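You operate a simulated robot arm through the tools that you are given. There is no shell and no other tool. Be economical: measure what you need, move in short steps, check, and stop when the job is done.

You run a simulated robot arm. Do the job below in one go: nothing can be reset, and whatever is moved stays where it is left.

JOB
Make a blue rubbing of the waves plate on the paper frame.
Fine: plate in the wooden tray, frame on top, the whole pattern; crayon and frame back where they were.
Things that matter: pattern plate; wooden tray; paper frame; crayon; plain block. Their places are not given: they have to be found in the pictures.

The check looks at the end state, three seconds after you hand in, the way a careful person would. Anything else that was tipped, shoved, dropped, spilled or broken makes it a failure.

ROBOT AND FRAMES
A 7-joint arm with a two-finger parallel gripper, fixed in place. Base frame: the origin is at the foot of the arm, x ahead of it, y to its left, z up; the work surface is at about z = 740. Units: mm, degrees, N and s.
With the tool pointing down near the work surface it reaches from about 200 to 680 mm from the base axis. Its first joint turns from -66.0 to 66.0 degrees. Payload 2.4 kg.
Tool frame: the origin (TCP) lies between the finger pads and is the grasp point; the fingertips stand 30 mm ahead of it; z points along the fingers, y is the line along which they close. Largest opening 94 mm; finger width 28, thickness 10; the body of the gripper, 50 by 96 mm, starts 55 mm behind the TCP.
Orientation is told as [roll, pitch, yaw] about the base's x, y, z axes, in that order, counted from this pose: with the fingers straight down and closing along the base's y, the tool's x points along the base's -x, its y along +y and its z along -z.

CONTROLS
- The arm moves only by the tool jog_arm. Its argument "series" is a list of rows, each a list of 7 numbers: the turn, a rotation vector about the tool's x, y, z in degrees, then the shift along the tool's x, y, z in mm, then the gripper command, from -1 (shut) to 1 (fully open), values between in proportion. In form: [[rx, ry, rz, tx, ty, tz, grip], ...]. A call has 1 to 8 rows; each row is the pose to reach, as a shift and turn from the pose commanded when the call began, along the tool's axes at that moment. Each row takes 0.2 s and may step no farther than 50 mm and 8.6 degrees from the row before; otherwise, or with a gripper value out of range, the whole call is refused. Where a pose cannot be reached the arm comes as near as it can. A force on the tool above 70 N (or 10 N above the force at the start of the call, whichever is more), or a blocked arm, ends the call early, and 0.2 s more pass. Each finger travels about 153 mm/s and halts on what it meets, pressing with about 31 N; the grip force reading is that of the motor and also rises with nothing between the fingers. The clock runs only during rows and for 0.2 s after the last one: add rows that repeat a pose to give the fingers time. The reply holds the time, the measured pose of the TCP, the force on the tool along the base axes, the opening and the grip force, in the units named above and with some noise.
- Cameras (640 x 400 px; columns grow to the right, rows downward): "scene" is fixed at [27.9, 471.1, 1436.9]; the picture's right is [-0.81, -0.59, 0.00], its down [-0.38, 0.53, -0.76] and it looks along [0.45, -0.61, -0.65] (base axes); focal length 325 px, centre (320, 200). "wrist" rides on the gripper at [76, 14, -102] in the tool frame; the picture's right is [-0.18, 0.98, 0.00], its down [-0.75, -0.14, -0.64] and it looks along [-0.63, -0.12, 0.77] (tool axes); focal length 243 px, centre (320, 200).
- snapshot(camera): a new picture of that camera. It takes no simulated time.
- pixel_to_xyz(camera, pixels): for up to 12 pixels [column, row] of the newest picture of that camera ("zoom" is the newest enlarged one), the place [x, y, z] in the base frame of the surface seen there, good to about 2 mm. It takes no simulated time.
- inspect(camera, box): a new picture of the part [left, top, right, bottom] of that camera's present view, enlarged. It takes no simulated time.
- job_done(): hands the job in; it is judged then, once.

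Keep the steps short. Do not move on a guess: measure, check each grasp and each placing, and mend mistakes. In all there are 80 turns and 34 pictures (those below and enlarged ones count). Leave the gripper open and the arm clear of the work at the hand-in unless told otherwise, and finish with a single line.

The tools are called after "Request:" as name(argument=value, ...) on one line, values as JSON. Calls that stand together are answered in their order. jog_arm: Moves the arm, as the interface text tells. Its arguments: {"type":"object","properties":{"series":{"type":"array"}},"required":["series"]} The other tools are called the same way: snapshot (camera) takes a picture; pixel_to_xyz (camera, pixels) gives the place of the surface under pixels of a picture; inspect (camera, box) takes an enlarged picture of a part of a camera's view; job_done () hands the job in.

At the start:

```text
time: 0.0
tool_pos: [366.3, -13.7, 1045.3]
tcp_rot: [-0.1, 0.0, 0.0]
contact_force: [-0.1, -0.1, -0.2]
grip_width: 94.1
grasp_force: 0.1
```

scene: 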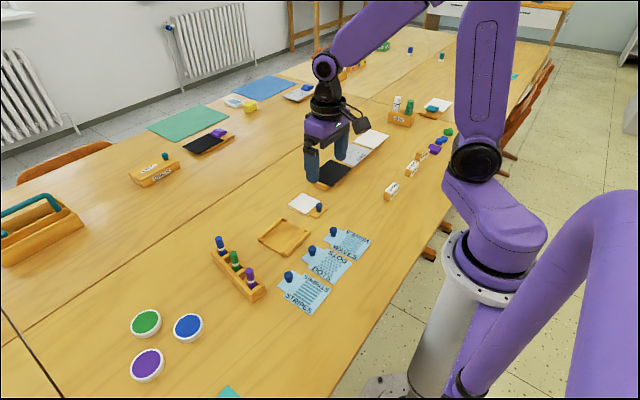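
wrist: 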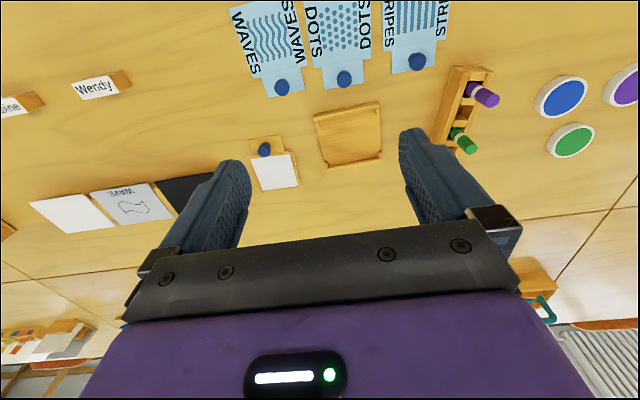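

I see three plates (waves, dots, stripes), a tray, a small paper frame with a knob, a crayon rack and three lids or pads. I'll enlarge the work area.

Request:
inspect(camera="scene", box=[200, 180, 380, 310])

Request:
inspect(camera="wrist", box=[220, 0, 510, 200])

```text
3.08 times, centred on (290, 245) of scene
```

zoom: 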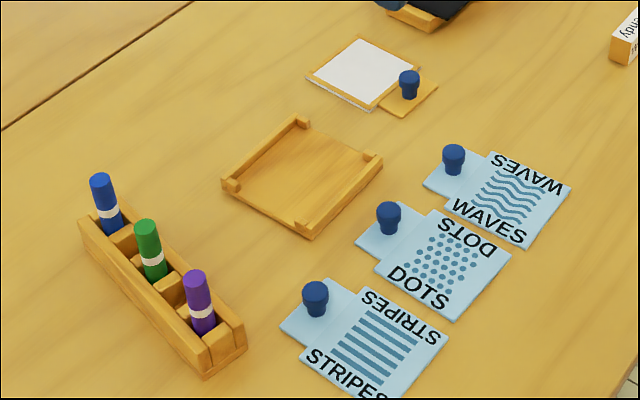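

```text
2.00 times, centred on (365, 100) of wrist
```

zoom: 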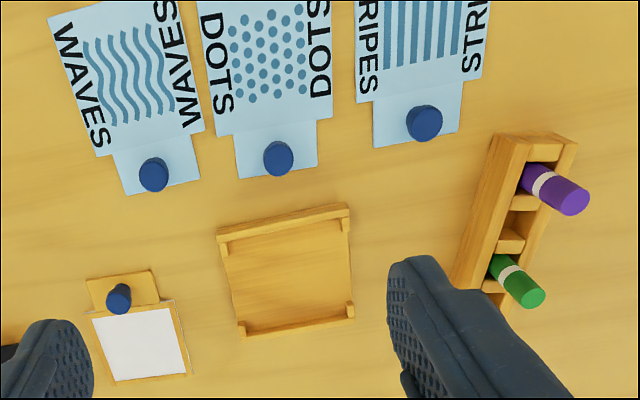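

I'll measure the main features in this wrist zoom.

Request:
pixel_to_xyz(camera="zoom", pixels=[[153, 173], [128, 195], [200, 180], [97, 155], [203, 130], [46, 17], [118, 297], [86, 280], [157, 270], [90, 318], [113, 386], [190, 374]])

Request:
pixel_to_xyz(camera="zoom", pixels=[[216, 226], [224, 248], [348, 204], [349, 226], [239, 325], [240, 336], [352, 303], [353, 317], [290, 270], [172, 303], [140, 340], [120, 110]])

Request:
inspect(camera="scene", box=[280, 80, 480, 215])

Request:
inspect(camera="scene", box=[100, 70, 330, 225])

```text
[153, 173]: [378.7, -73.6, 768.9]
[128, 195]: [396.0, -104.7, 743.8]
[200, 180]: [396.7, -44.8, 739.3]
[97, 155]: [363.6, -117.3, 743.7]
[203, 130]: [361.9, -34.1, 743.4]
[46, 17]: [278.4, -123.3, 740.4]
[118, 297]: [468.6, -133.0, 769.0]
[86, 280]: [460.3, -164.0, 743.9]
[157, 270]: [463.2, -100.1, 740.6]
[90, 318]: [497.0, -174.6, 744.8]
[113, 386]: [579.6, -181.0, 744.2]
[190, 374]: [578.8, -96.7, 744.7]
```

```text
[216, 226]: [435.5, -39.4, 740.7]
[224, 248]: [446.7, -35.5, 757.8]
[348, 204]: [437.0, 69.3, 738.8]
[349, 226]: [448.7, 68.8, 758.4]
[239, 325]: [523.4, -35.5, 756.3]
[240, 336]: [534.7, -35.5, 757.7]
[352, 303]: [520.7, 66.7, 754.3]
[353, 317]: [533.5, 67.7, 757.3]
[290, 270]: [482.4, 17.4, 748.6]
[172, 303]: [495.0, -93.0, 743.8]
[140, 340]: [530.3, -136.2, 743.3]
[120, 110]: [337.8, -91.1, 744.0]
```

```text
2.96 times, centred on (380, 148) of scene
```

zoom: 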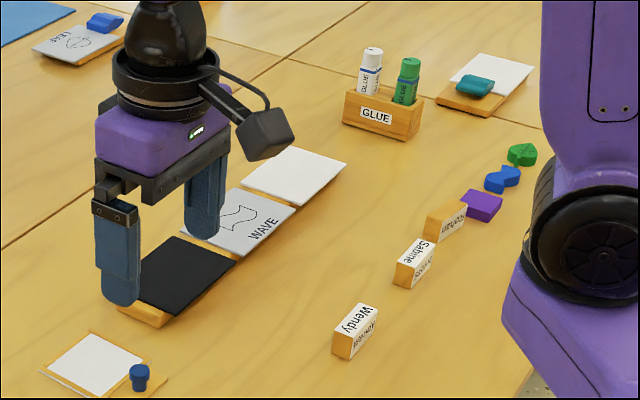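

```text
2.58 times, centred on (215, 148) of scene
```

zoom: 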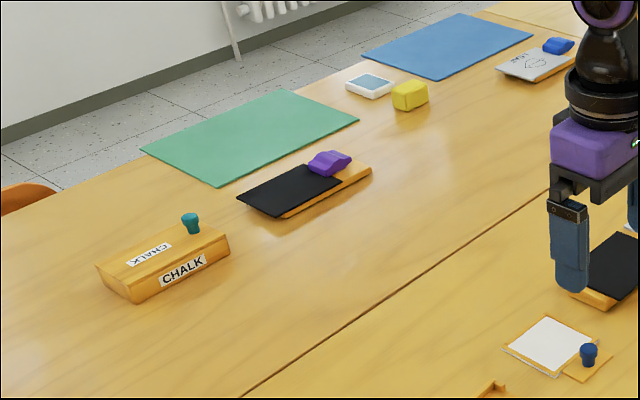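

The tray seems to have rails on its two x sides with corner lugs. I'll lower the arm for a closer wrist view of the tray, frame and plates.

Request:
jog_arm(series=[[0, 0, 0, 10, 0, 45, 1], [0, 0, 0, 20, 0, 90, 1], [0, 0, 0, 40, 0, 130, 1], [0, 0, 0, 50, 0, 150, 1], [0, 0, 0, 50, 0, 150, 1]])

Request:
snapshot(camera="wrist")

```text
time: 1.2
tool_pos: [316.6, -16.5, 894.4]
tcp_rot: [-0.1, 0.0, 0.0]
contact_force: [0.6, 0.2, 0.2]
grip_width: 94.2
grasp_force: 0.0
```

```text
27 pictures are left
```

wrist: 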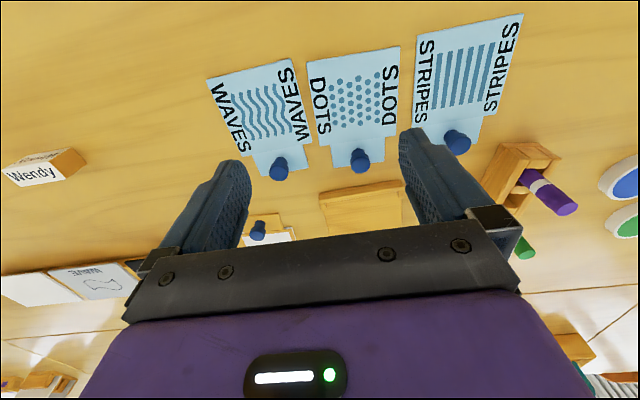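

The top of the wrist picture is straight below the camera, so I need to move forward about 200 mm to see the tray and frame well.

Request:
jog_arm(series=[[0, 0, 0, -45, 0, 0, 1], [0, 0, 0, -90, 0, 0, 1], [0, 0, 0, -135, -15, 0, 1], [0, 0, 0, -170, -30, 0, 1], [0, 0, 0, -170, -30, 0, 1]])

Request:
snapshot(camera="wrist")

```text
time: 2.4
tool_pos: [487.8, -45.8, 894.8]
tcp_rot: [0.1, 0.0, -0.1]
contact_force: [-0.1, 0.0, -0.1]
grip_width: 94.1
grasp_force: 0.0
```

```text
26 pictures are left
```

wrist: 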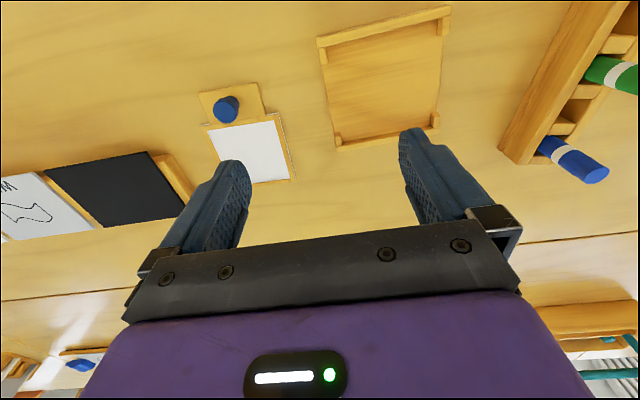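

Good view. I'll enlarge the tray and frame, then measure them.

Request:
inspect(camera="wrist", box=[190, 0, 478, 190])

```text
2.11 times, centred on (334, 95) of wrist
```

zoom: 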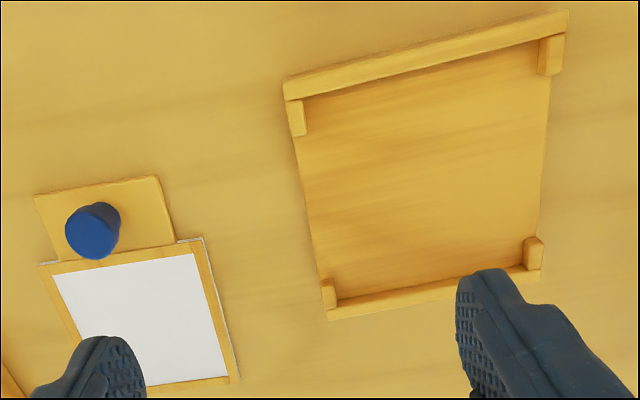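

Request:
pixel_to_xyz(camera="zoom", pixels=[[286, 92], [567, 20], [300, 100], [298, 130], [548, 38], [550, 70], [329, 284], [330, 304], [530, 242], [534, 265], [334, 315], [425, 170]])

Request:
pixel_to_xyz(camera="zoom", pixels=[[36, 200], [155, 178], [50, 258], [172, 240], [40, 265], [202, 240], [238, 378], [95, 228], [100, 206], [135, 320], [70, 240], [150, 378]])

```text
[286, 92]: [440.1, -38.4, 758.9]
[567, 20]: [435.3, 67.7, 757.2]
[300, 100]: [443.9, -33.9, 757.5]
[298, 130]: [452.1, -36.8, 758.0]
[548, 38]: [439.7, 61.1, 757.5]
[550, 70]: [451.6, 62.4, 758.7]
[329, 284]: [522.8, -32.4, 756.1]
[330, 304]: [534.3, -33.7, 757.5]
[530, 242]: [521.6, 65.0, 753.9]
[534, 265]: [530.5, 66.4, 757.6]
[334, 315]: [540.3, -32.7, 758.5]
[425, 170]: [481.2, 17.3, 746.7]
```

```text
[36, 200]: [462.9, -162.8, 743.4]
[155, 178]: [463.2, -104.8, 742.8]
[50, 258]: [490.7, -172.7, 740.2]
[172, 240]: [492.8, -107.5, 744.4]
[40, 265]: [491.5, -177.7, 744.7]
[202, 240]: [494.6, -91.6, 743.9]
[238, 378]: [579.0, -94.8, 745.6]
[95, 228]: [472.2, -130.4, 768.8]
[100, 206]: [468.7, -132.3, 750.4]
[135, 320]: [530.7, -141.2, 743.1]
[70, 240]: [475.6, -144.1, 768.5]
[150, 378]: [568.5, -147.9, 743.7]
```

Tray: rails at x≈435–444 and 531–540, centre about (487, 15), yaw about +3°. The lugs leave the ±y sides open about 70 mm, so the plate's tab has to exit along y. The plan is to grasp the plate knob at yaw -90, then turn +90 so the plate tab points +y. The frame will go on with its tab to -y. Next I move over the waves plate, turning to yaw -90.

Request:
jog_arm(series=[[0, 0, 8.5, 20, -10, 0, 1], [0, 0, 17, 40, -20, 0, 1], [0, 0, 25.5, 60, -30, 0, 1], [0, 0, 34, 80, -40, 0, 1], [0, 0, 42.5, 100, -50, 0, 1], [0, 0, 51, 120, -60, 0, 1], [0, 0, 59.5, 140, -70, 0, 1], [0, 0, 68, 148, -70, 0, 1]])

Request:
jog_arm(series=[[0, 0, 7, 0, 0, 0, 1], [0, 0, 15, 0, 0, 0, 1], [0, 0, 22, 0, 0, 0, 1], [0, 0, 22, 0, 0, 0, 1]])

Request:
snapshot(camera="wrist")

```text
time: 4.2
tool_pos: [338.3, -115.8, 895.0]
tcp_rot: [0.0, 0.0, -68.2]
contact_force: [0.3, 0.7, 0.1]
grip_width: 94.1
grasp_force: 0.0
```

```text
time: 5.2
tool_pos: [338.0, -115.0, 894.7]
tcp_rot: [0.0, -0.1, -90.1]
contact_force: [-0.1, 0.2, -0.3]
grip_width: 94.1
grasp_force: 0.1
```

```text
24 pictures are left
```

wrist: 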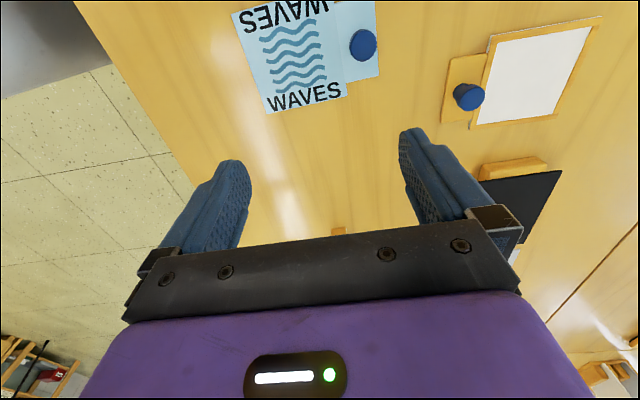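

The whole waves plate, with its knob at (363,44), and the frame are both in view. I'll measure them.

Request:
pixel_to_xyz(camera="wrist", pixels=[[233, 15], [267, 113], [347, 95], [362, 44], [352, 37], [374, 37], [363, 30], [363, 58], [375, 4], [380, 74], [343, 80], [295, 60]])

Request:
pixel_to_xyz(camera="wrist", pixels=[[468, 95], [463, 87], [476, 104], [602, 16], [491, 36], [472, 127], [557, 116], [450, 57], [443, 121], [530, 75], [592, 28], [480, 122]])

```text
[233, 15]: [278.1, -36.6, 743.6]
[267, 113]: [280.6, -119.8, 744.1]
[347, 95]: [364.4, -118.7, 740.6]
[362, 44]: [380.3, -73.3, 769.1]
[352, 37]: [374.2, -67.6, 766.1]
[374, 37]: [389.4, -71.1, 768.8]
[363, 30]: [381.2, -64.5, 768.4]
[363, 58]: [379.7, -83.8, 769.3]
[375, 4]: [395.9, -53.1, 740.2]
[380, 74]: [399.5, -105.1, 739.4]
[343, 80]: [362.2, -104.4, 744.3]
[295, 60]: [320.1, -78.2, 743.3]
```

```text
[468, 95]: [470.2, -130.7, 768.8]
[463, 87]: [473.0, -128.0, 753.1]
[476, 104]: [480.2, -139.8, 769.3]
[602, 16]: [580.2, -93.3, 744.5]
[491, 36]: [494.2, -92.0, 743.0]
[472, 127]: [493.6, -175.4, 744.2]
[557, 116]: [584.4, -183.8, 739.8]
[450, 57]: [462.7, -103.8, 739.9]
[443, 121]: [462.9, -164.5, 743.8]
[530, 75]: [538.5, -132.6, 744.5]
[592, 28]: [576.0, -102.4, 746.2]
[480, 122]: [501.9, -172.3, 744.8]
```

Plate centre is about (321,-77), yaw about +2°, knob about (380,-74.5). The tray clearance is tight, so I'll sample more tray points in the stored tray zoom.

Request:
pixel_to_xyz(camera="zoom", pixels=[[340, 72], [420, 52], [500, 31], [340, 90], [420, 70], [500, 50], [350, 306], [400, 296], [440, 289], [350, 296], [400, 286], [440, 279]])

Request:
pixel_to_xyz(camera="zoom", pixels=[[294, 115], [303, 115], [308, 200], [318, 260], [326, 290], [335, 290], [541, 50], [561, 50], [544, 150], [541, 200], [526, 250], [542, 250]])

```text
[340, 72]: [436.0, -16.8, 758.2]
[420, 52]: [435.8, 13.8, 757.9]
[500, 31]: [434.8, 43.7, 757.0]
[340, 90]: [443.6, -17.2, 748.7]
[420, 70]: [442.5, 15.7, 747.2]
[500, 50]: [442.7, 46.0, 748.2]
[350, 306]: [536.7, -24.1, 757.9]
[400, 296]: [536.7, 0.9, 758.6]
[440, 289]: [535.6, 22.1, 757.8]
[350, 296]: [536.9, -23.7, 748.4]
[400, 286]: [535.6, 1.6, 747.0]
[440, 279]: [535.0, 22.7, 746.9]
```

```text
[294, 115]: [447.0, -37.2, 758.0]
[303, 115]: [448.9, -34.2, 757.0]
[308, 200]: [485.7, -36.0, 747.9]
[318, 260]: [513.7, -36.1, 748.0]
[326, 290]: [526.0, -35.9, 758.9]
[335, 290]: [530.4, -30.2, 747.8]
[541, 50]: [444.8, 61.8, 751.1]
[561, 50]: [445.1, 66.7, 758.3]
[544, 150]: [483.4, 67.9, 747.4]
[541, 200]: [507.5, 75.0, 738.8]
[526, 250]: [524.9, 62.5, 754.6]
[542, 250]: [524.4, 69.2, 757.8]
```

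The tray interior is about x 442–536, y -31–62, with centre (488.5,15.5) and yaw about 1.2°. I go above the plate knob with yaw -88 and the fingers at about 60 mm, then part-way down.

Request:
jog_arm(series=[[0, 0, -2, 20, 20, 0, 0.28], [0, 0, -2, 40.5, 42, 0, 0.28], [0, 0, -2, 40.5, 42, 45, 0.28], [0, 0, -2, 40.5, 42, 80, 0.28], [0, 0, -2, 40.5, 42, 80, 0.28]])

Request:
snapshot(camera="wrist")

```text
time: 6.4
tool_pos: [380.7, -74.6, 814.7]
tcp_rot: [0.0, 0.0, -88.0]
contact_force: [-0.4, -0.9, -0.8]
grip_width: 60.3
grasp_force: 0.0
```

```text
23 pictures are left
```

wrist: 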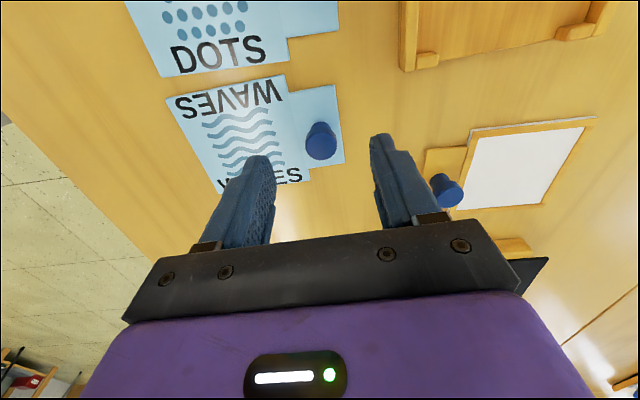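

The knob at (321,140) is centred between the fingers. I descend to z≈777 and close.

Request:
jog_arm(series=[[0, 0, 0, 0, 0, 20, 0.28], [0, 0, 0, 0, 0, 37.5, 0.28], [0, 0, 0, 0, 0, 37.5, 0.0], [0, 0, 0, 0, 0, 37.5, -0.6], [0, 0, 0, 0, 0, 37.5, -1], [0, 0, 0, 0, 0, 37.5, -1]])

```text
time: 7.8
tool_pos: [380.4, -74.4, 777.5]
tcp_rot: [0.0, 0.0, -87.9]
contact_force: [-0.5, 1.4, 0.1]
grip_width: 20.2
grasp_force: 30.9
```

The grip holds at 20.2 mm. I lift straight up 60 mm and check.

Request:
jog_arm(series=[[0, 0, 0, 0, 0, -10, -1], [0, 0, 0, 0, 0, -30, -1], [0, 0, 0, 0, 0, -60, -1], [0, 0, 0, 0, 0, -60, -1]])

Request:
snapshot(camera="wrist")

```text
time: 8.8
tool_pos: [378.8, -75.1, 838.6]
tcp_rot: [0.0, 0.1, -88.0]
contact_force: [0.2, -0.7, 0.5]
grip_width: 0.0
grasp_force: 31.2
```

```text
22 pictures are left
```

wrist: 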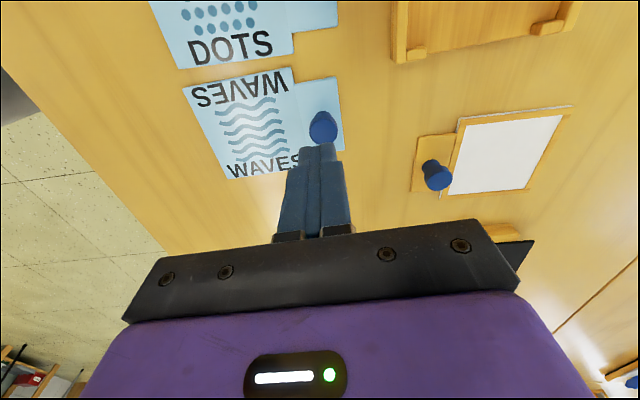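

It slipped off. I'll look closely at the knob's shape and where it is now.

Request:
inspect(camera="scene", box=[270, 215, 390, 290])

Request:
inspect(camera="wrist", box=[270, 60, 470, 200])

```text
5.33 times, centred on (330, 252) of scene
```

zoom: 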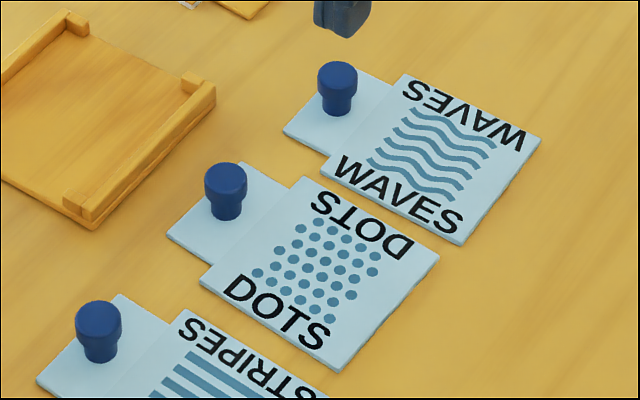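

```text
2.86 times, centred on (370, 130) of wrist
```

zoom: 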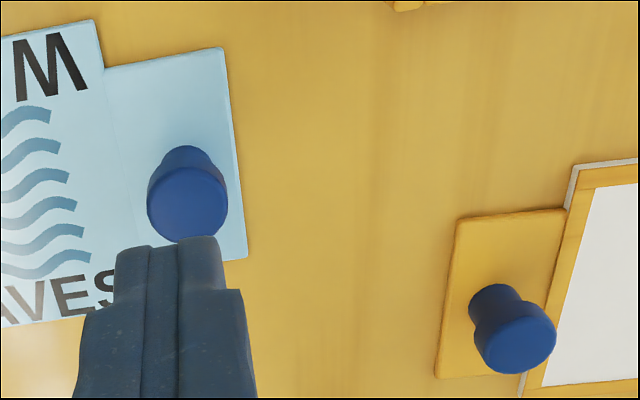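

The knob is a 20 mm cap on a thinner neck, so the pads only hold the cap. First I check where the plate and knob are now, because I need to know whether they moved.

Request:
pixel_to_xyz(camera="zoom", pixels=[[150, 195], [227, 200], [187, 205], [187, 240], [103, 68], [222, 48], [246, 256], [515, 340], [95, 20]])

Request:
pixel_to_xyz(camera="wrist", pixels=[[184, 92], [290, 68], [232, 178], [340, 76], [344, 148], [316, 134], [323, 125]])

```text
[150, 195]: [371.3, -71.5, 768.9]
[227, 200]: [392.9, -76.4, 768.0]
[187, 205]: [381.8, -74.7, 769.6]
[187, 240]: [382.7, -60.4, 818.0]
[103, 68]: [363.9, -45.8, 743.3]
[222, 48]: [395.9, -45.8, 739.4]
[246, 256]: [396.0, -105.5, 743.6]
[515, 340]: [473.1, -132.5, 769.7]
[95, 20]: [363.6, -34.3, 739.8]
```

```text
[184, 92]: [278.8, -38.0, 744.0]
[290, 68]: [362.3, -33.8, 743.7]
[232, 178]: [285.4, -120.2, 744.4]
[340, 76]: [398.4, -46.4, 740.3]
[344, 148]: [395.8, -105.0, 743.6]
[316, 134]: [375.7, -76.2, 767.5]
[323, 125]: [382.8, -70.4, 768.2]
```

The plate has not moved, and the cap centre is about (381.5,-75). I'll retry a little deeper with a longer squeeze, then lift very slowly.

Request:
jog_arm(series=[[0, 0, 0, 0, 1, 0, 0.28], [0, 0, 0, 0, 1, 0, 0.28], [0, 0, 0, 0, 1, 40, 0.28], [0, 0, 0, 0, 1, 62.5, 0.28], [0, 0, 0, 0, 1, 62.5, -0.2], [0, 0, 0, 0, 1, 62.5, -1], [0, 0, 0, 0, 1, 62.5, -1], [0, 0, 0, 0, 1, 62.5, -1]])

Request:
jog_arm(series=[[0, 0, 0, 0, 0, -1, -1], [0, 0, 0, 0, 0, -2, -1], [0, 0, 0, 0, 0, -3, -1], [0, 0, 0, 0, 0, -4, -1]])

```text
time: 10.6
tool_pos: [380.8, -74.2, 776.0]
tcp_rot: [0.1, 0.0, -87.9]
contact_force: [-0.1, 0.1, 0.3]
grip_width: 20.1
grasp_force: 30.9
```

```text
time: 11.6
tool_pos: [380.4, -74.0, 778.9]
tcp_rot: [-0.1, 0.0, -88.0]
contact_force: [-0.6, 0.4, -0.1]
grip_width: 20.5
grasp_force: 30.3
```

Still holding at 20.5 mm. I continue the slow lift.

Request:
jog_arm(series=[[0, 0, 0, 0, 0, -1.5, -1], [0, 0, 0, 0, 0, -3, -1], [0, 0, 0, 0, 0, -4.5, -1], [0, 0, 0, 0, 0, -6, -1]])

Request:
inspect(camera="scene", box=[270, 215, 390, 290])

```text
time: 12.6
tool_pos: [381.7, -74.1, 785.3]
tcp_rot: [0.0, -0.1, -88.0]
contact_force: [0.2, -0.1, -0.8]
grip_width: 20.2
grasp_force: 30.9
```

```text
5.33 times, centred on (330, 252) of scene
```

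zoom: 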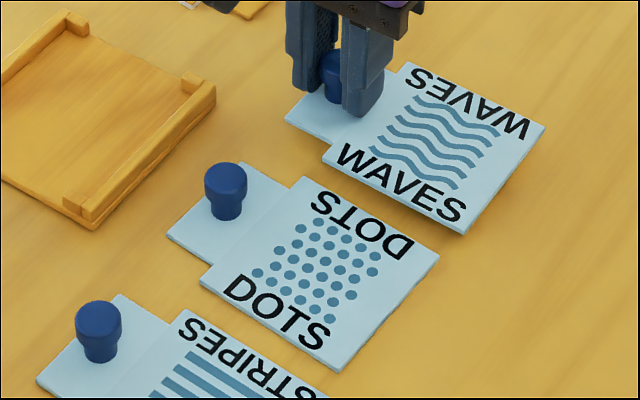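

The plate is lifted level with the fingers. I keep lifting gently to about z 830.

Request:
jog_arm(series=[[0, 0, 0, 0, 0, -3, -1], [0, 0, 0, 0, 0, -8, -1], [0, 0, 0, 0, 0, -14, -1], [0, 0, 0, 0, 0, -21, -1], [0, 0, 0, 0, 0, -28, -1], [0, 0, 0, 0, 0, -35, -1], [0, 0, 0, 0, 0, -41, -1], [0, 0, 0, 0, 0, -45, -1]])

```text
time: 14.4
tool_pos: [380.6, -73.4, 830.8]
tcp_rot: [0.0, 0.0, -88.0]
contact_force: [0.1, -0.1, -1.0]
grip_width: 20.0
grasp_force: 31.0
```

Held firmly. Next I carry it smoothly toward the tray while turning +.

Request:
jog_arm(series=[[0, 0, -2, 3.6, 2.8, 0, -1], [0, 0, -6, 10.9, 8.4, 0, -1], [0, 0, -11, 19.9, 15.4, 0, -1], [0, 0, -17, 30.8, 23.8, 0, -1], [0, 0, -23, 41.7, 32.2, 0, -1], [0, 0, -29, 52.6, 40.6, 0, -1], [0, 0, -35, 63.4, 49, 0, -1], [0, 0, -38, 68.9, 53.2, 0, -1]])

```text
time: 16.2
tool_pos: [430.8, -3.8, 830.3]
tcp_rot: [-0.1, 0.0, -49.9]
contact_force: [0.0, 0.4, 0.0]
grip_width: 20.1
grasp_force: 30.9
```

Request:
jog_arm(series=[[0, 0, -3, 1.4, 5.5, 0, -1], [0, 0, -9, 4.2, 16.4, 0, -1], [0, 0, -16, 7.4, 29.1, 0, -1], [0, 0, -24, 11.1, 43.7, 0, -1], [0, 0, -32, 14.8, 58.2, 0, -1], [0, 0, -40, 18.5, 72.8, 0, -1], [0, 0, -47.5, 22, 86.5, 0, -1], [0, 0, -51.2, 23.7, 93.2, 0, -1]])

Request:
snapshot(camera="wrist")

```text
time: 18.0
tool_pos: [487.5, 74.9, 830.2]
tcp_rot: [0.0, 0.1, 1.3]
contact_force: [0.2, -0.1, -0.3]
grip_width: 20.0
grasp_force: 30.7
```

```text
18 pictures are left
```

wrist: 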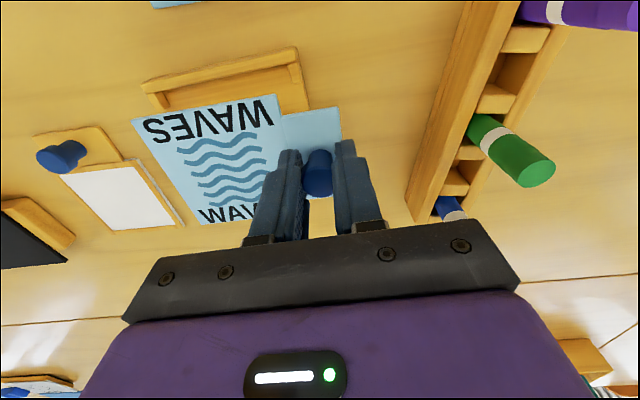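

I measure the held plate's corners and tray features in this picture before lowering.

Request:
pixel_to_xyz(camera="wrist", pixels=[[135, 121], [274, 96], [200, 222], [283, 115], [339, 108], [147, 90], [292, 52], [302, 70], [210, 150], [150, 80], [220, 62], [165, 100]])

```text
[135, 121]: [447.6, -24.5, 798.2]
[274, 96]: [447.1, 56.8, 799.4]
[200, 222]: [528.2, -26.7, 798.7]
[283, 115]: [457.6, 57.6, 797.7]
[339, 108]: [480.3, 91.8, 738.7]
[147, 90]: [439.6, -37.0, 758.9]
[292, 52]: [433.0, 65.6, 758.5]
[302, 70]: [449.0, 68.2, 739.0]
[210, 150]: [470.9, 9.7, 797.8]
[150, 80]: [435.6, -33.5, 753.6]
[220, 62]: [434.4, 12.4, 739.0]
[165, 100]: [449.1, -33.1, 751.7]
```

The plate is level and centred at about (488,15.6), matching the tray centre. I lower slowly.

Request:
jog_arm(series=[[0, 0, 0, 0, 0, 4, -1], [0, 0, 0, 0, 0, 11, -1], [0, 0, 0, 0, 0, 19, -1], [0, 0, 0, 0, 0, 27, -1], [0, 0, 0, 0, 0, 34, -1], [0, 0, 0, 0, 0, 39, -1], [0, 0, 0, 0, 0, 42, -1], [0, 0, 0, 0, 0, 43.5, -1]])

Request:
jog_arm(series=[[0, 0, 0, 0, 0, 1, -1], [0, 0, 0, 0, 0, 2, -1], [0, 0, 0, 0, 0, 3, -1], [0, 0, 0, 0, 0, 4, -1]])

Request:
snapshot(camera="wrist")

```text
time: 19.8
tool_pos: [488.7, 73.7, 786.2]
tcp_rot: [0.0, -0.1, 1.2]
contact_force: [0.2, 0.6, 0.2]
grip_width: 20.1
grasp_force: 31.0
```

```text
time: 20.8
tool_pos: [488.2, 74.8, 782.7]
tcp_rot: [0.1, 0.0, 1.2]
contact_force: [-0.9, -0.5, 6.5]
grip_width: 20.4
grasp_force: 31.0
```

```text
17 pictures are left
```

wrist: 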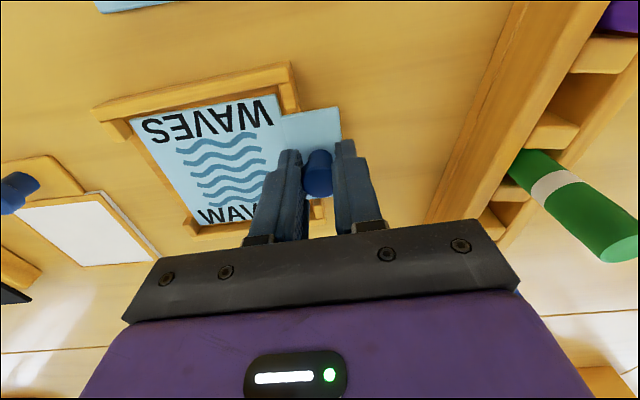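

There is contact at 6.5 N. I check that the plate lies flat inside.

Request:
pixel_to_xyz(camera="wrist", pixels=[[135, 121], [272, 98], [198, 220], [330, 112], [215, 150], [300, 125], [110, 108], [288, 72]])

Request:
jog_arm(series=[[0, 0, 0, 0, 0, -0.5, -0.4], [0, 0, 0, 0, 0, -0.5, -0.1], [0, 0, 0, 0, 0, -0.5, -0.1], [0, 0, 0, 0, 0, -15, -0.1], [0, 0, 0, 0, 0, -50, -0.1], [0, 0, 0, 0, 0, -90, -0.1], [0, 0, 0, 0, 0, -110, 0.2], [0, 0, 0, 0, 0, -110, 0.2]])

```text
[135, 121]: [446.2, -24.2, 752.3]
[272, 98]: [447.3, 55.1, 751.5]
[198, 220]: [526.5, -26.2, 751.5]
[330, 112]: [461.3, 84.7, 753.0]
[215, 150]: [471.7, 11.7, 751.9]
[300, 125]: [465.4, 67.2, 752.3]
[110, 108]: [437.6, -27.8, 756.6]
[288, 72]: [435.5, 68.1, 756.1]
```

```text
time: 22.6
tool_pos: [487.2, 75.8, 893.4]
tcp_rot: [0.0, -0.1, 1.1]
contact_force: [-0.5, -0.7, -1.1]
grip_width: 56.3
grasp_force: 0.1
```

The plate lies flat in the tray at z≈752 and is released. Next I move above the frame's knob at about (473,-134), turning to yaw -92.

Request:
jog_arm(series=[[0, 0, 8.5, 2, -26, 0, 0.28], [0, 0, 17, 4, -52, 0, 0.28], [0, 0, 25.5, 7, -78, 0, 0.28], [0, 0, 34, 9, -104, 0, 0.28], [0, 0, 42.5, 11, -130, 0, 0.28], [0, 0, 51, 13, -156, 0, 0.28], [0, 0, 59.5, 16, -182, 0, 0.28], [0, 0, 68, 18.2, -208.2, 0, 0.28]])

Request:
jog_arm(series=[[0, 0, 8, 0, 0, 0, 0.28], [0, 0, 16, 0, 0, 0, 0.28], [0, 0, 24, 0, 0, 0, 0.28], [0, 0, 25.4, 0, 0, 40, 0.28], [0, 0, 25.4, 0, 0, 70, 0.28], [0, 0, 25.4, 0, 0, 70, 0.28]])

Request:
snapshot(camera="wrist")

```text
time: 24.4
tool_pos: [474.4, -132.9, 892.5]
tcp_rot: [0.0, -0.1, -67.0]
contact_force: [-0.2, 1.1, -0.1]
grip_width: 60.2
grasp_force: 0.2
```

```text
time: 25.8
tool_pos: [474.5, -134.7, 822.7]
tcp_rot: [0.0, 0.0, -92.2]
contact_force: [-0.3, -0.2, 0.5]
grip_width: 60.3
grasp_force: 0.0
```

```text
16 pictures are left
```

wrist: 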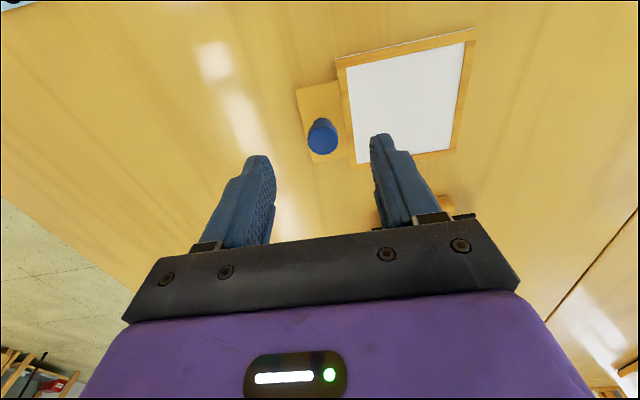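

The frame is in view. I measure the knob cap edges and the frame corners.

Request:
pixel_to_xyz(camera="wrist", pixels=[[308, 137], [338, 137], [323, 128], [323, 152], [323, 140], [336, 59], [476, 29], [449, 152], [357, 162], [295, 89], [314, 160], [337, 82]])

```text
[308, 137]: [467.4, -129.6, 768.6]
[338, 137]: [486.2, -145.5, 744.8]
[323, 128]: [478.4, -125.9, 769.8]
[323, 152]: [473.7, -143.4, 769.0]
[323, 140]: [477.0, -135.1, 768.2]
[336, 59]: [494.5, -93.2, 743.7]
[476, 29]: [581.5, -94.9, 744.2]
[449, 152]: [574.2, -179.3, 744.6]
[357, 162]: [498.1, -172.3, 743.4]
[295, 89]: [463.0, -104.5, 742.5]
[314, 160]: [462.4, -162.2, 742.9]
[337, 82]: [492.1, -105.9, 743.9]
```

The cap centre is about (477,-134.5), so I shift +3 mm in x, descend to z 776, close, and lift slowly.

Request:
jog_arm(series=[[0, 0, 0, 0, 3, 0, 0.28], [0, 0, 0, 0, 3, 25, 0.28], [0, 0, 0, 0, 3, 47, 0.28], [0, 0, 0, 0, 3, 47, 0], [0, 0, 0, 0, 3, 47, -0.6], [0, 0, 0, 0, 3, 47, -1], [0, 0, 0, 0, 3, 47, -1], [0, 0, 0, 0, 3, 47, -1]])

Request:
jog_arm(series=[[0, 0, 0, 0, 0, -1, -1], [0, 0, 0, 0, 0, -2, -1], [0, 0, 0, 0, 0, -4, -1], [0, 0, 0, 0, 0, -6, -1], [0, 0, 0, 0, 0, -9, -1], [0, 0, 0, 0, 0, -12, -1]])

Request:
jog_arm(series=[[0, 0, 0, 0, 0, -3, -1], [0, 0, 0, 0, 0, -8, -1], [0, 0, 0, 0, 0, -14, -1], [0, 0, 0, 0, 0, -20, -1], [0, 0, 0, 0, 0, -27, -1], [0, 0, 0, 0, 0, -34, -1], [0, 0, 0, 0, 0, -39, -1], [0, 0, 0, 0, 0, -42, -1]])

Request:
snapshot(camera="wrist")

```text
time: 27.6
tool_pos: [478.5, -134.5, 775.4]
tcp_rot: [0.0, -0.1, -92.3]
contact_force: [0.0, 0.6, 0.6]
grip_width: 20.0
grasp_force: 30.8
```

```text
time: 29.0
tool_pos: [477.7, -133.9, 787.6]
tcp_rot: [0.0, 0.1, -92.3]
contact_force: [-1.0, -0.2, 0.0]
grip_width: 20.0
grasp_force: 30.4
```

```text
time: 30.8
tool_pos: [476.8, -134.9, 829.6]
tcp_rot: [0.0, 0.0, -92.3]
contact_force: [-0.4, -0.7, -0.1]
grip_width: 20.4
grasp_force: 31.1
```

```text
15 pictures are left
```

wrist: 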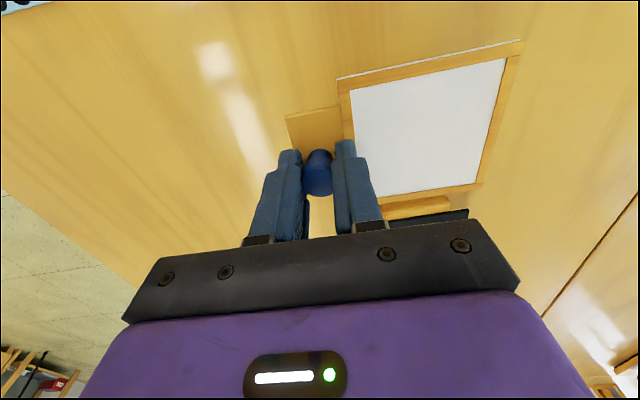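

The frame is held level. I carry it over to the tray while turning.

Request:
jog_arm(series=[[0, 0, -2, 2, 0.2, 0, -1], [0, 0, -7, 7, 0.7, 0, -1], [0, 0, -13, 13, 1.4, 0, -1], [0, 0, -20, 20, 2.1, 0, -1], [0, 0, -27, 27, 2.8, 0, -1], [0, 0, -34, 34, 3.6, 0, -1], [0, 0, -41, 41, 4.3, 0, -1], [0, 0, -45, 45.2, 4.7, 0, -1]])

```text
time: 32.6
tool_pos: [483.8, -89.6, 828.1]
tcp_rot: [0.0, 0.1, -47.1]
contact_force: [0.5, -0.7, 0.1]
grip_width: 20.0
grasp_force: 31.2
```

Request:
jog_arm(series=[[0, 0, -3, 1.8, 2.2, 0, -1], [0, 0, -8, 4.7, 5.8, 0, -1], [0, 0, -15, 8.8, 10.9, 0, -1], [0, 0, -22, 13, 16, 0, -1], [0, 0, -30, 17.7, 21.8, 0, -1], [0, 0, -38, 22.4, 27.6, 0, -1], [0, 0, -45, 26.5, 32.6, 0, -1], [0, 0, -48.4, 28.5, 35.1, 0, -1]])

Request:
snapshot(camera="wrist")

```text
time: 34.4
tool_pos: [489.4, -46.0, 828.8]
tcp_rot: [0.0, 0.0, 1.4]
contact_force: [-0.6, 0.5, -0.6]
grip_width: 19.8
grasp_force: 31.0
```

```text
14 pictures are left
```

wrist: 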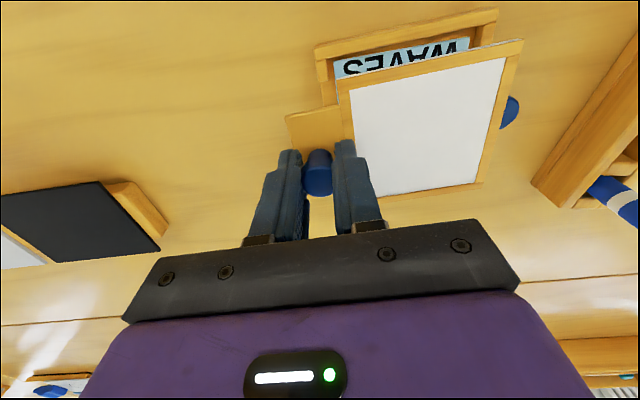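

Request:
pixel_to_xyz(camera="wrist", pixels=[[340, 84], [521, 42], [481, 184], [400, 190], [430, 110], [505, 105], [495, 130], [345, 105], [317, 52], [497, 14], [512, 108], [355, 140]])

```text
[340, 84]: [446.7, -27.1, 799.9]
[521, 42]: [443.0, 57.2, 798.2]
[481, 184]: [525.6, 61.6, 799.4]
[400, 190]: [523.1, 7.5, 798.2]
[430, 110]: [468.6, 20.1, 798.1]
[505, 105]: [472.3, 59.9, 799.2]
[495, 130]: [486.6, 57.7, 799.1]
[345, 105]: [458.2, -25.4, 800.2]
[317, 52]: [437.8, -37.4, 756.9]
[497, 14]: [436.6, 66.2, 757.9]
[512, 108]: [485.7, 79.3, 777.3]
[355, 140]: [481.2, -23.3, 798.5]
```

The frame centre is about (486,17) and its yaw about 2.5°. I correct slightly (yaw -1.2°, x +1, y -1.5) and lower.

Request:
jog_arm(series=[[0, 0, 1.2, -1, -1.5, 0, -1], [0, 0, 1.2, -1, -1.5, 6, -1], [0, 0, 1.2, -1, -1.5, 14, -1], [0, 0, 1.2, -1, -1.5, 22, -1], [0, 0, 1.2, -1, -1.5, 29, -1], [0, 0, 1.2, -1, -1.5, 34, -1], [0, 0, 1.2, -1, -1.5, 37, -1], [0, 0, 1.2, -1, -1.5, 39, -1]])

Request:
jog_arm(series=[[0, 0, 0, 0, 0, 1, -1], [0, 0, 0, 0, 0, 2, -1], [0, 0, 0, 0, 0, 3, -1], [0, 0, 0, 0, 0, 4, -1]])

Request:
snapshot(camera="wrist")

```text
time: 36.2
tool_pos: [491.8, -46.2, 790.4]
tcp_rot: [0.1, 0.0, 0.0]
contact_force: [0.8, 0.3, -1.0]
grip_width: 19.7
grasp_force: 30.9
```

```text
time: 37.2
tool_pos: [491.3, -47.6, 787.3]
tcp_rot: [0.0, 0.0, 0.0]
contact_force: [0.1, 0.7, 2.1]
grip_width: 20.2
grasp_force: 30.9
```

```text
13 pictures are left
```

wrist: 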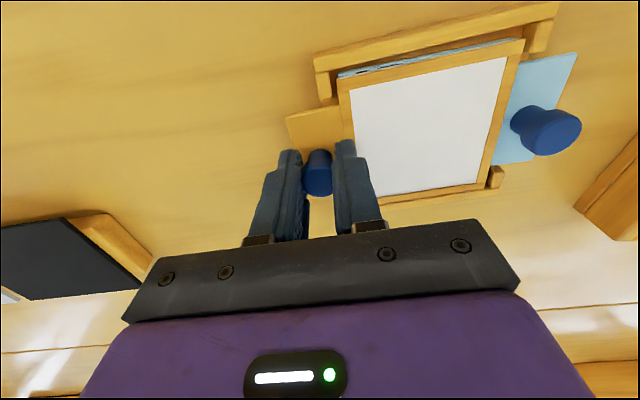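

Contact is beginning. I check heights and corners.

Request:
pixel_to_xyz(camera="wrist", pixels=[[341, 85], [520, 42], [479, 183], [430, 120], [350, 120], [499, 120], [400, 197], [340, 72], [518, 68], [520, 90], [317, 58], [552, 8]])

Request:
jog_arm(series=[[0, 0, 0, 0, 0, 0.7, -1], [0, 0, 0, 0, 0, 1.2, -1], [0, 0, 0, 0, 0, 1.2, -1]])

```text
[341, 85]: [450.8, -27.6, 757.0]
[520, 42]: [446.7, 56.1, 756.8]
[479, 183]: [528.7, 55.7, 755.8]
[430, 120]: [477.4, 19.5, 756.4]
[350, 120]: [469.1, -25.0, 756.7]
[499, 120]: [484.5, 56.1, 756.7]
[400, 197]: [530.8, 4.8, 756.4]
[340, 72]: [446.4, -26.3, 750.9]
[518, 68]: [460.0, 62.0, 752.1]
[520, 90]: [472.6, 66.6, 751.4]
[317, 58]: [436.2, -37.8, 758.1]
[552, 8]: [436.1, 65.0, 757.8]
```

```text
time: 38.0
tool_pos: [491.4, -45.8, 784.9]
tcp_rot: [0.0, 0.0, -0.1]
contact_force: [0.0, -2.2, 13.2]
grip_width: 20.0
grasp_force: 31.0
```

The frame is flat on the plate at z≈756, inside the lugs. I release, rise, and go look at the crayon rack.

Request:
jog_arm(series=[[0, 0, 0, 0, 0, -1, -0.4], [0, 0, 0, 0, 0, -1, -0.1], [0, 0, 0, 0, 0, -1, -0.1], [0, 0, 0, 0, 0, -15, -0.1], [0, 0, 0, 0, 0, -50, -0.1], [0, 0, 0, 0, 0, -95, -0.1], [0, 0, 0, 0, 0, -125, 0.2], [0, 0, 0, 0, 0, -125, 0.2]])

Request:
jog_arm(series=[[0, 0, 0, 0, 40, 0, 0.2], [0, 0, 0, 0, 85, 0, 0.2], [0, 0, 0, 0, 130, 0, 0.2], [0, 0, 0, 0, 170, 0, 0.2], [0, 0, 0, 0, 210, 0, 0.2], [0, 0, 0, 0, 230, 0, 0.2], [0, 0, 0, 0, 230, 0, 0.2]])

Request:
snapshot(camera="wrist")

```text
time: 39.8
tool_pos: [490.0, -46.6, 909.7]
tcp_rot: [0.0, 0.0, -0.1]
contact_force: [0.9, 0.4, -0.6]
grip_width: 56.5
grasp_force: 0.0
```

```text
time: 41.4
tool_pos: [490.4, 185.7, 910.4]
tcp_rot: [0.0, 0.0, 0.0]
contact_force: [0.7, 0.0, -0.3]
grip_width: 56.4
grasp_force: 0.1
```

```text
12 pictures are left
```

wrist: 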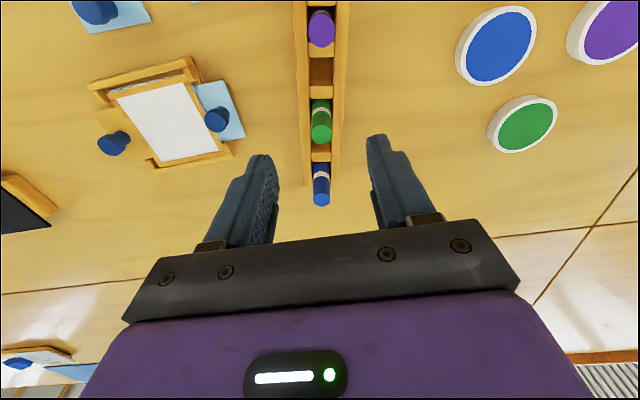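

The rack lies along x with the blue crayon at the far end, top near (321,200). I measure it and the paper.

Request:
pixel_to_xyz(camera="wrist", pixels=[[322, 200], [322, 190], [322, 180], [322, 172], [313, 186], [330, 186], [310, 150], [333, 150], [322, 152], [321, 105], [322, 130], [322, 12]])

Request:
inspect(camera="scene", box=[195, 220, 275, 310])

Request:
pixel_to_xyz(camera="wrist", pixels=[[119, 99], [182, 83], [156, 161], [219, 150], [116, 146], [216, 118], [95, 90], [190, 66], [235, 150], [168, 120]])

```text
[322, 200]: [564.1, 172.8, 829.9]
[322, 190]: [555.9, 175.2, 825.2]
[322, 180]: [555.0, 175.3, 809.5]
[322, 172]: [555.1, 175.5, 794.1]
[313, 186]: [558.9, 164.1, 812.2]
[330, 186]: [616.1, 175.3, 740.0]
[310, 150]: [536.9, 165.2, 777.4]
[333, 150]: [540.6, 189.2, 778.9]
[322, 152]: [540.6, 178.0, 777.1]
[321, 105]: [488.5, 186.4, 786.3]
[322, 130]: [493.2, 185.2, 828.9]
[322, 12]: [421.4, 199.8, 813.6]
```

```text
4.44 times, centred on (235, 265) of scene
```

zoom: 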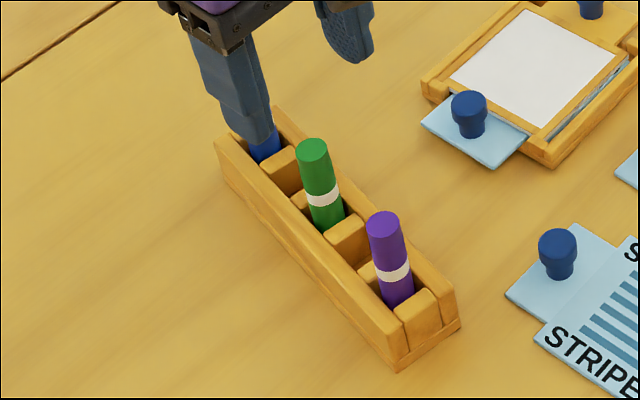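

```text
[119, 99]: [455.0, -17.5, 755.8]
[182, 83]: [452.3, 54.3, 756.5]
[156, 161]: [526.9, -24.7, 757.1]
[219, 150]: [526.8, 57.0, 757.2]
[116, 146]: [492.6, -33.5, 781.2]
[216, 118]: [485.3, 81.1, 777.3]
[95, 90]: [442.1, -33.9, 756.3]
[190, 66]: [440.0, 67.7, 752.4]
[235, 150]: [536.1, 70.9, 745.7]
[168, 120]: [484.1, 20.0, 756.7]
```

The blue crayon's top is about (564,173,830), its diameter about 18–20, standing in the rack (rim z 778, rack yaw about -10.5°). I hover above it with the yaw aligned and look.

Request:
jog_arm(series=[[0, 0, 5, -36, -5, 0, 0.0], [0, 0, 10.5, -73, -10.3, 0, 0.0], [0, 0, 10.5, -73, -10.3, 25, 0.0], [0, 0, 10.5, -73, -10.3, 35, 0.0], [0, 0, 10.5, -73, -10.3, 35, 0.0]])

Request:
snapshot(camera="wrist")

```text
time: 42.6
tool_pos: [564.7, 174.0, 875.3]
tcp_rot: [0.1, 0.0, -10.5]
contact_force: [0.1, -0.3, -0.1]
grip_width: 47.1
grasp_force: 0.0
```

```text
10 pictures are left
```

wrist: 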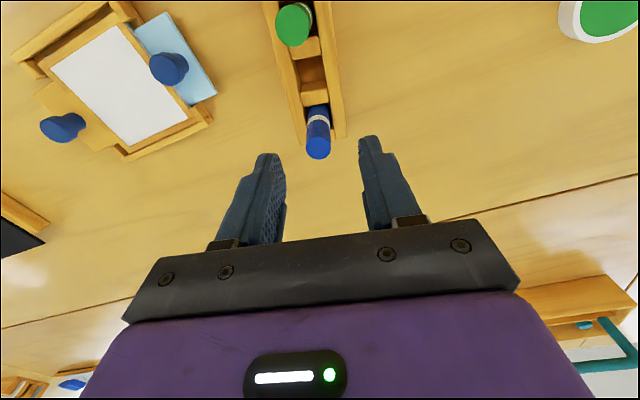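

Request:
pixel_to_xyz(camera="wrist", pixels=[[318, 148], [318, 138], [318, 155], [307, 148], [329, 148], [309, 130], [327, 130], [319, 112], [312, 112], [326, 112], [265, 5], [330, 5]])

Request:
pixel_to_xyz(camera="wrist", pixels=[[52, 66], [118, 26], [186, 121], [130, 146], [300, 140], [346, 130], [38, 75], [112, 8], [213, 108], [128, 158], [315, 100], [300, 100]])

```text
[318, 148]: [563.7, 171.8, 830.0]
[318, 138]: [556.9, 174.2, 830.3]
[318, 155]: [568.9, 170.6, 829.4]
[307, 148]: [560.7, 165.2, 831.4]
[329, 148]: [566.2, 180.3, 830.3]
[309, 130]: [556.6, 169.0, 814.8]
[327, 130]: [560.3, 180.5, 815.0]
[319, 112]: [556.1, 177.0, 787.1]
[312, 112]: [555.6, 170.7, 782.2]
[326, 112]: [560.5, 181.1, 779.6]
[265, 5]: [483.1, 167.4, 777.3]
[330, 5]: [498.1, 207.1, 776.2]
```

```text
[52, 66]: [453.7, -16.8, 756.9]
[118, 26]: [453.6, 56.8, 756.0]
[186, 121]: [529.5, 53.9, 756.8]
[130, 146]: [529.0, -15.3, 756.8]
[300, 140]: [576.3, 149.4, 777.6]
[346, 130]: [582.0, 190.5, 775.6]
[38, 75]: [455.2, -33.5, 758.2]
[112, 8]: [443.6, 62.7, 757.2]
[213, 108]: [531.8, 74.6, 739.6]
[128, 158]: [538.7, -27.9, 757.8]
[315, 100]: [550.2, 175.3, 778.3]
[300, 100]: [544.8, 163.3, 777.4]
```

The crayon's centre, about (563.5,173), matches the tool position. I descend to z≈813 (fingertips above the rack rim), close, and lift slowly.

Request:
jog_arm(series=[[0, 0, 0, 0, 0, 30, 0.0], [0, 0, 0, 0, 0, 55, 0.0], [0, 0, 0, 0, 0, 62, 0.0], [0, 0, 0, 0, 0, 62, -0.3], [0, 0, 0, 0, 0, 62, -0.7], [0, 0, 0, 0, 0, 62, -1], [0, 0, 0, 0, 0, 62, -1], [0, 0, 0, 0, 0, 62, -1]])

Request:
jog_arm(series=[[0, 0, 0, 0, 0, -2, -1], [0, 0, 0, 0, 0, -5, -1], [0, 0, 0, 0, 0, -10, -1], [0, 0, 0, 0, 0, -16, -1], [0, 0, 0, 0, 0, -23, -1], [0, 0, 0, 0, 0, -32, -1], [0, 0, 0, 0, 0, -40, -1], [0, 0, 0, 0, 0, -45, -1]])

Request:
jog_arm(series=[[0, 0, 0, 0, 0, -6, -1], [0, 0, 0, 0, 0, -15, -1], [0, 0, 0, 0, 0, -25, -1], [0, 0, 0, 0, 0, -35, -1]])

Request:
snapshot(camera="scene")

```text
time: 44.4
tool_pos: [564.4, 173.3, 812.3]
tcp_rot: [0.1, 0.0, -10.5]
contact_force: [-0.7, 0.7, 1.9]
grip_width: 14.8
grasp_force: 30.8
```

```text
time: 46.2
tool_pos: [564.0, 173.0, 857.8]
tcp_rot: [-0.1, 0.0, -10.6]
contact_force: [0.0, 0.7, -0.2]
grip_width: 14.7
grasp_force: 30.9
```

```text
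time: 47.2
tool_pos: [564.6, 172.6, 892.7]
tcp_rot: [0.0, 0.0, -10.5]
contact_force: [-0.1, 0.0, -0.4]
grip_width: 15.3
grasp_force: 31.5
```

```text
9 pictures are left
```

scene: 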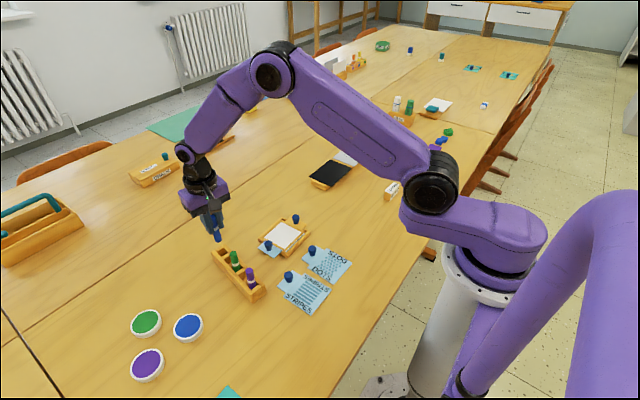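

The crayon is held (14.8 mm). I enlarge it to find its tip.

Request:
inspect(camera="scene", box=[190, 195, 310, 270])

```text
5.33 times, centred on (250, 232) of scene
```

zoom: 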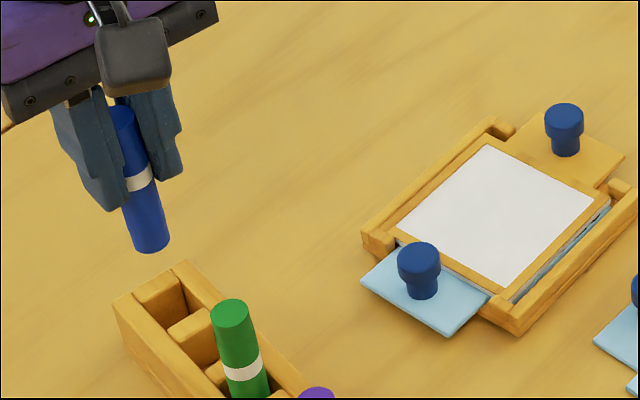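

Request:
pixel_to_xyz(camera="zoom", pixels=[[152, 248], [150, 235], [148, 215], [140, 182], [130, 150], [134, 225], [165, 225], [398, 225], [490, 147], [592, 210], [505, 287], [560, 235]])

```text
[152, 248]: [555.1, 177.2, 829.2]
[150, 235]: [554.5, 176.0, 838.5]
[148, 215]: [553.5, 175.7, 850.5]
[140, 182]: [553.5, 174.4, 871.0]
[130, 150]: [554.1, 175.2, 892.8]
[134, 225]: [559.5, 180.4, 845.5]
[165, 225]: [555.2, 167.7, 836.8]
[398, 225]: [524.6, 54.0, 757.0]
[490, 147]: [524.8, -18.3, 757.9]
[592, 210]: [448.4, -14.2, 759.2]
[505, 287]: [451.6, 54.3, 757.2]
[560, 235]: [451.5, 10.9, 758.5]
```

The tip is a flat end about 64 mm below the TCP. The paper window spans x 453–527, y -17–54. I carry the crayon over the window's corner (462,-9), squaring the yaw.

Request:
jog_arm(series=[[0, 0, -1, 4, -12, 0, -1], [0, 0, -3, 13, -38, 0, -1], [0, 0, -5, 23, -68, 0, -1], [0, 0, -7, 34, -100, 0, -1], [0, 0, -9, 45, -132, 0, -1], [0, 0, -10.5, 55, -162, 0, -1], [0, 0, -10.5, 63, -186, 0, -1], [0, 0, -10.5, 67, -197.4, 0, -1]])

Request:
jog_arm(series=[[0, 0, 0, 0, 0, 10, -1], [0, 0, 0, 0, 0, 30, -1], [0, 0, 0, 0, 0, 50, -1], [0, 0, 0, 0, 0, 62, -1], [0, 0, 0, 0, 0, 65, -1], [0, 0, 0, 0, 0, 65, -1]])

Request:
snapshot(camera="wrist")

```text
time: 49.0
tool_pos: [463.3, -7.6, 893.7]
tcp_rot: [0.0, 0.0, 0.1]
contact_force: [0.3, 0.5, -0.8]
grip_width: 15.4
grasp_force: 31.0
```

```text
time: 50.4
tool_pos: [461.7, -8.2, 827.0]
tcp_rot: [0.0, 0.0, 0.0]
contact_force: [-0.2, -0.1, -1.0]
grip_width: 15.5
grasp_force: 31.3
```

```text
7 pictures are left
```

wrist: 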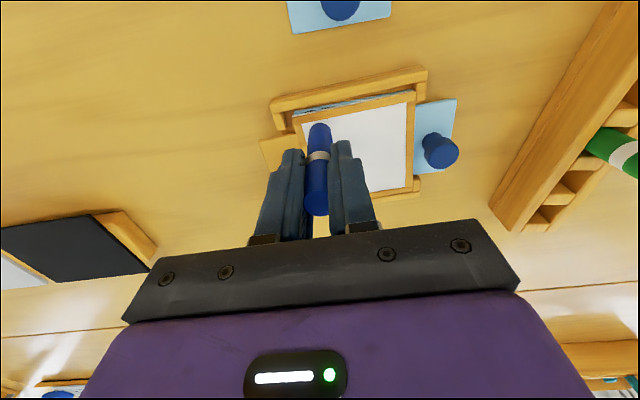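

The tip is above the window's near-left corner at (320,125). I lower in 1 mm steps and read the force.

Request:
jog_arm(series=[[0, 0, 0, 0, 0, 2, -1], [0, 0, 0, 0, 0, 3, -1], [0, 0, 0, 0, 0, 4, -1], [0, 0, 0, 0, 0, 5, -1]])

Request:
jog_arm(series=[[0, 0, 0, 0, 0, 0.7, -1], [0, 0, 0, 0, 0, 1.4, -1]])

```text
time: 51.4
tool_pos: [461.9, -9.0, 823.1]
tcp_rot: [0.0, -0.1, 0.0]
contact_force: [-2.6, 0.4, 10.3]
grip_width: 15.5
grasp_force: 31.0
```

```text
time: 52.0
tool_pos: [462.4, -9.1, 822.5]
tcp_rot: [0.0, -0.1, 0.0]
contact_force: [-2.4, 0.3, 24.9]
grip_width: 15.6
grasp_force: 31.7
```

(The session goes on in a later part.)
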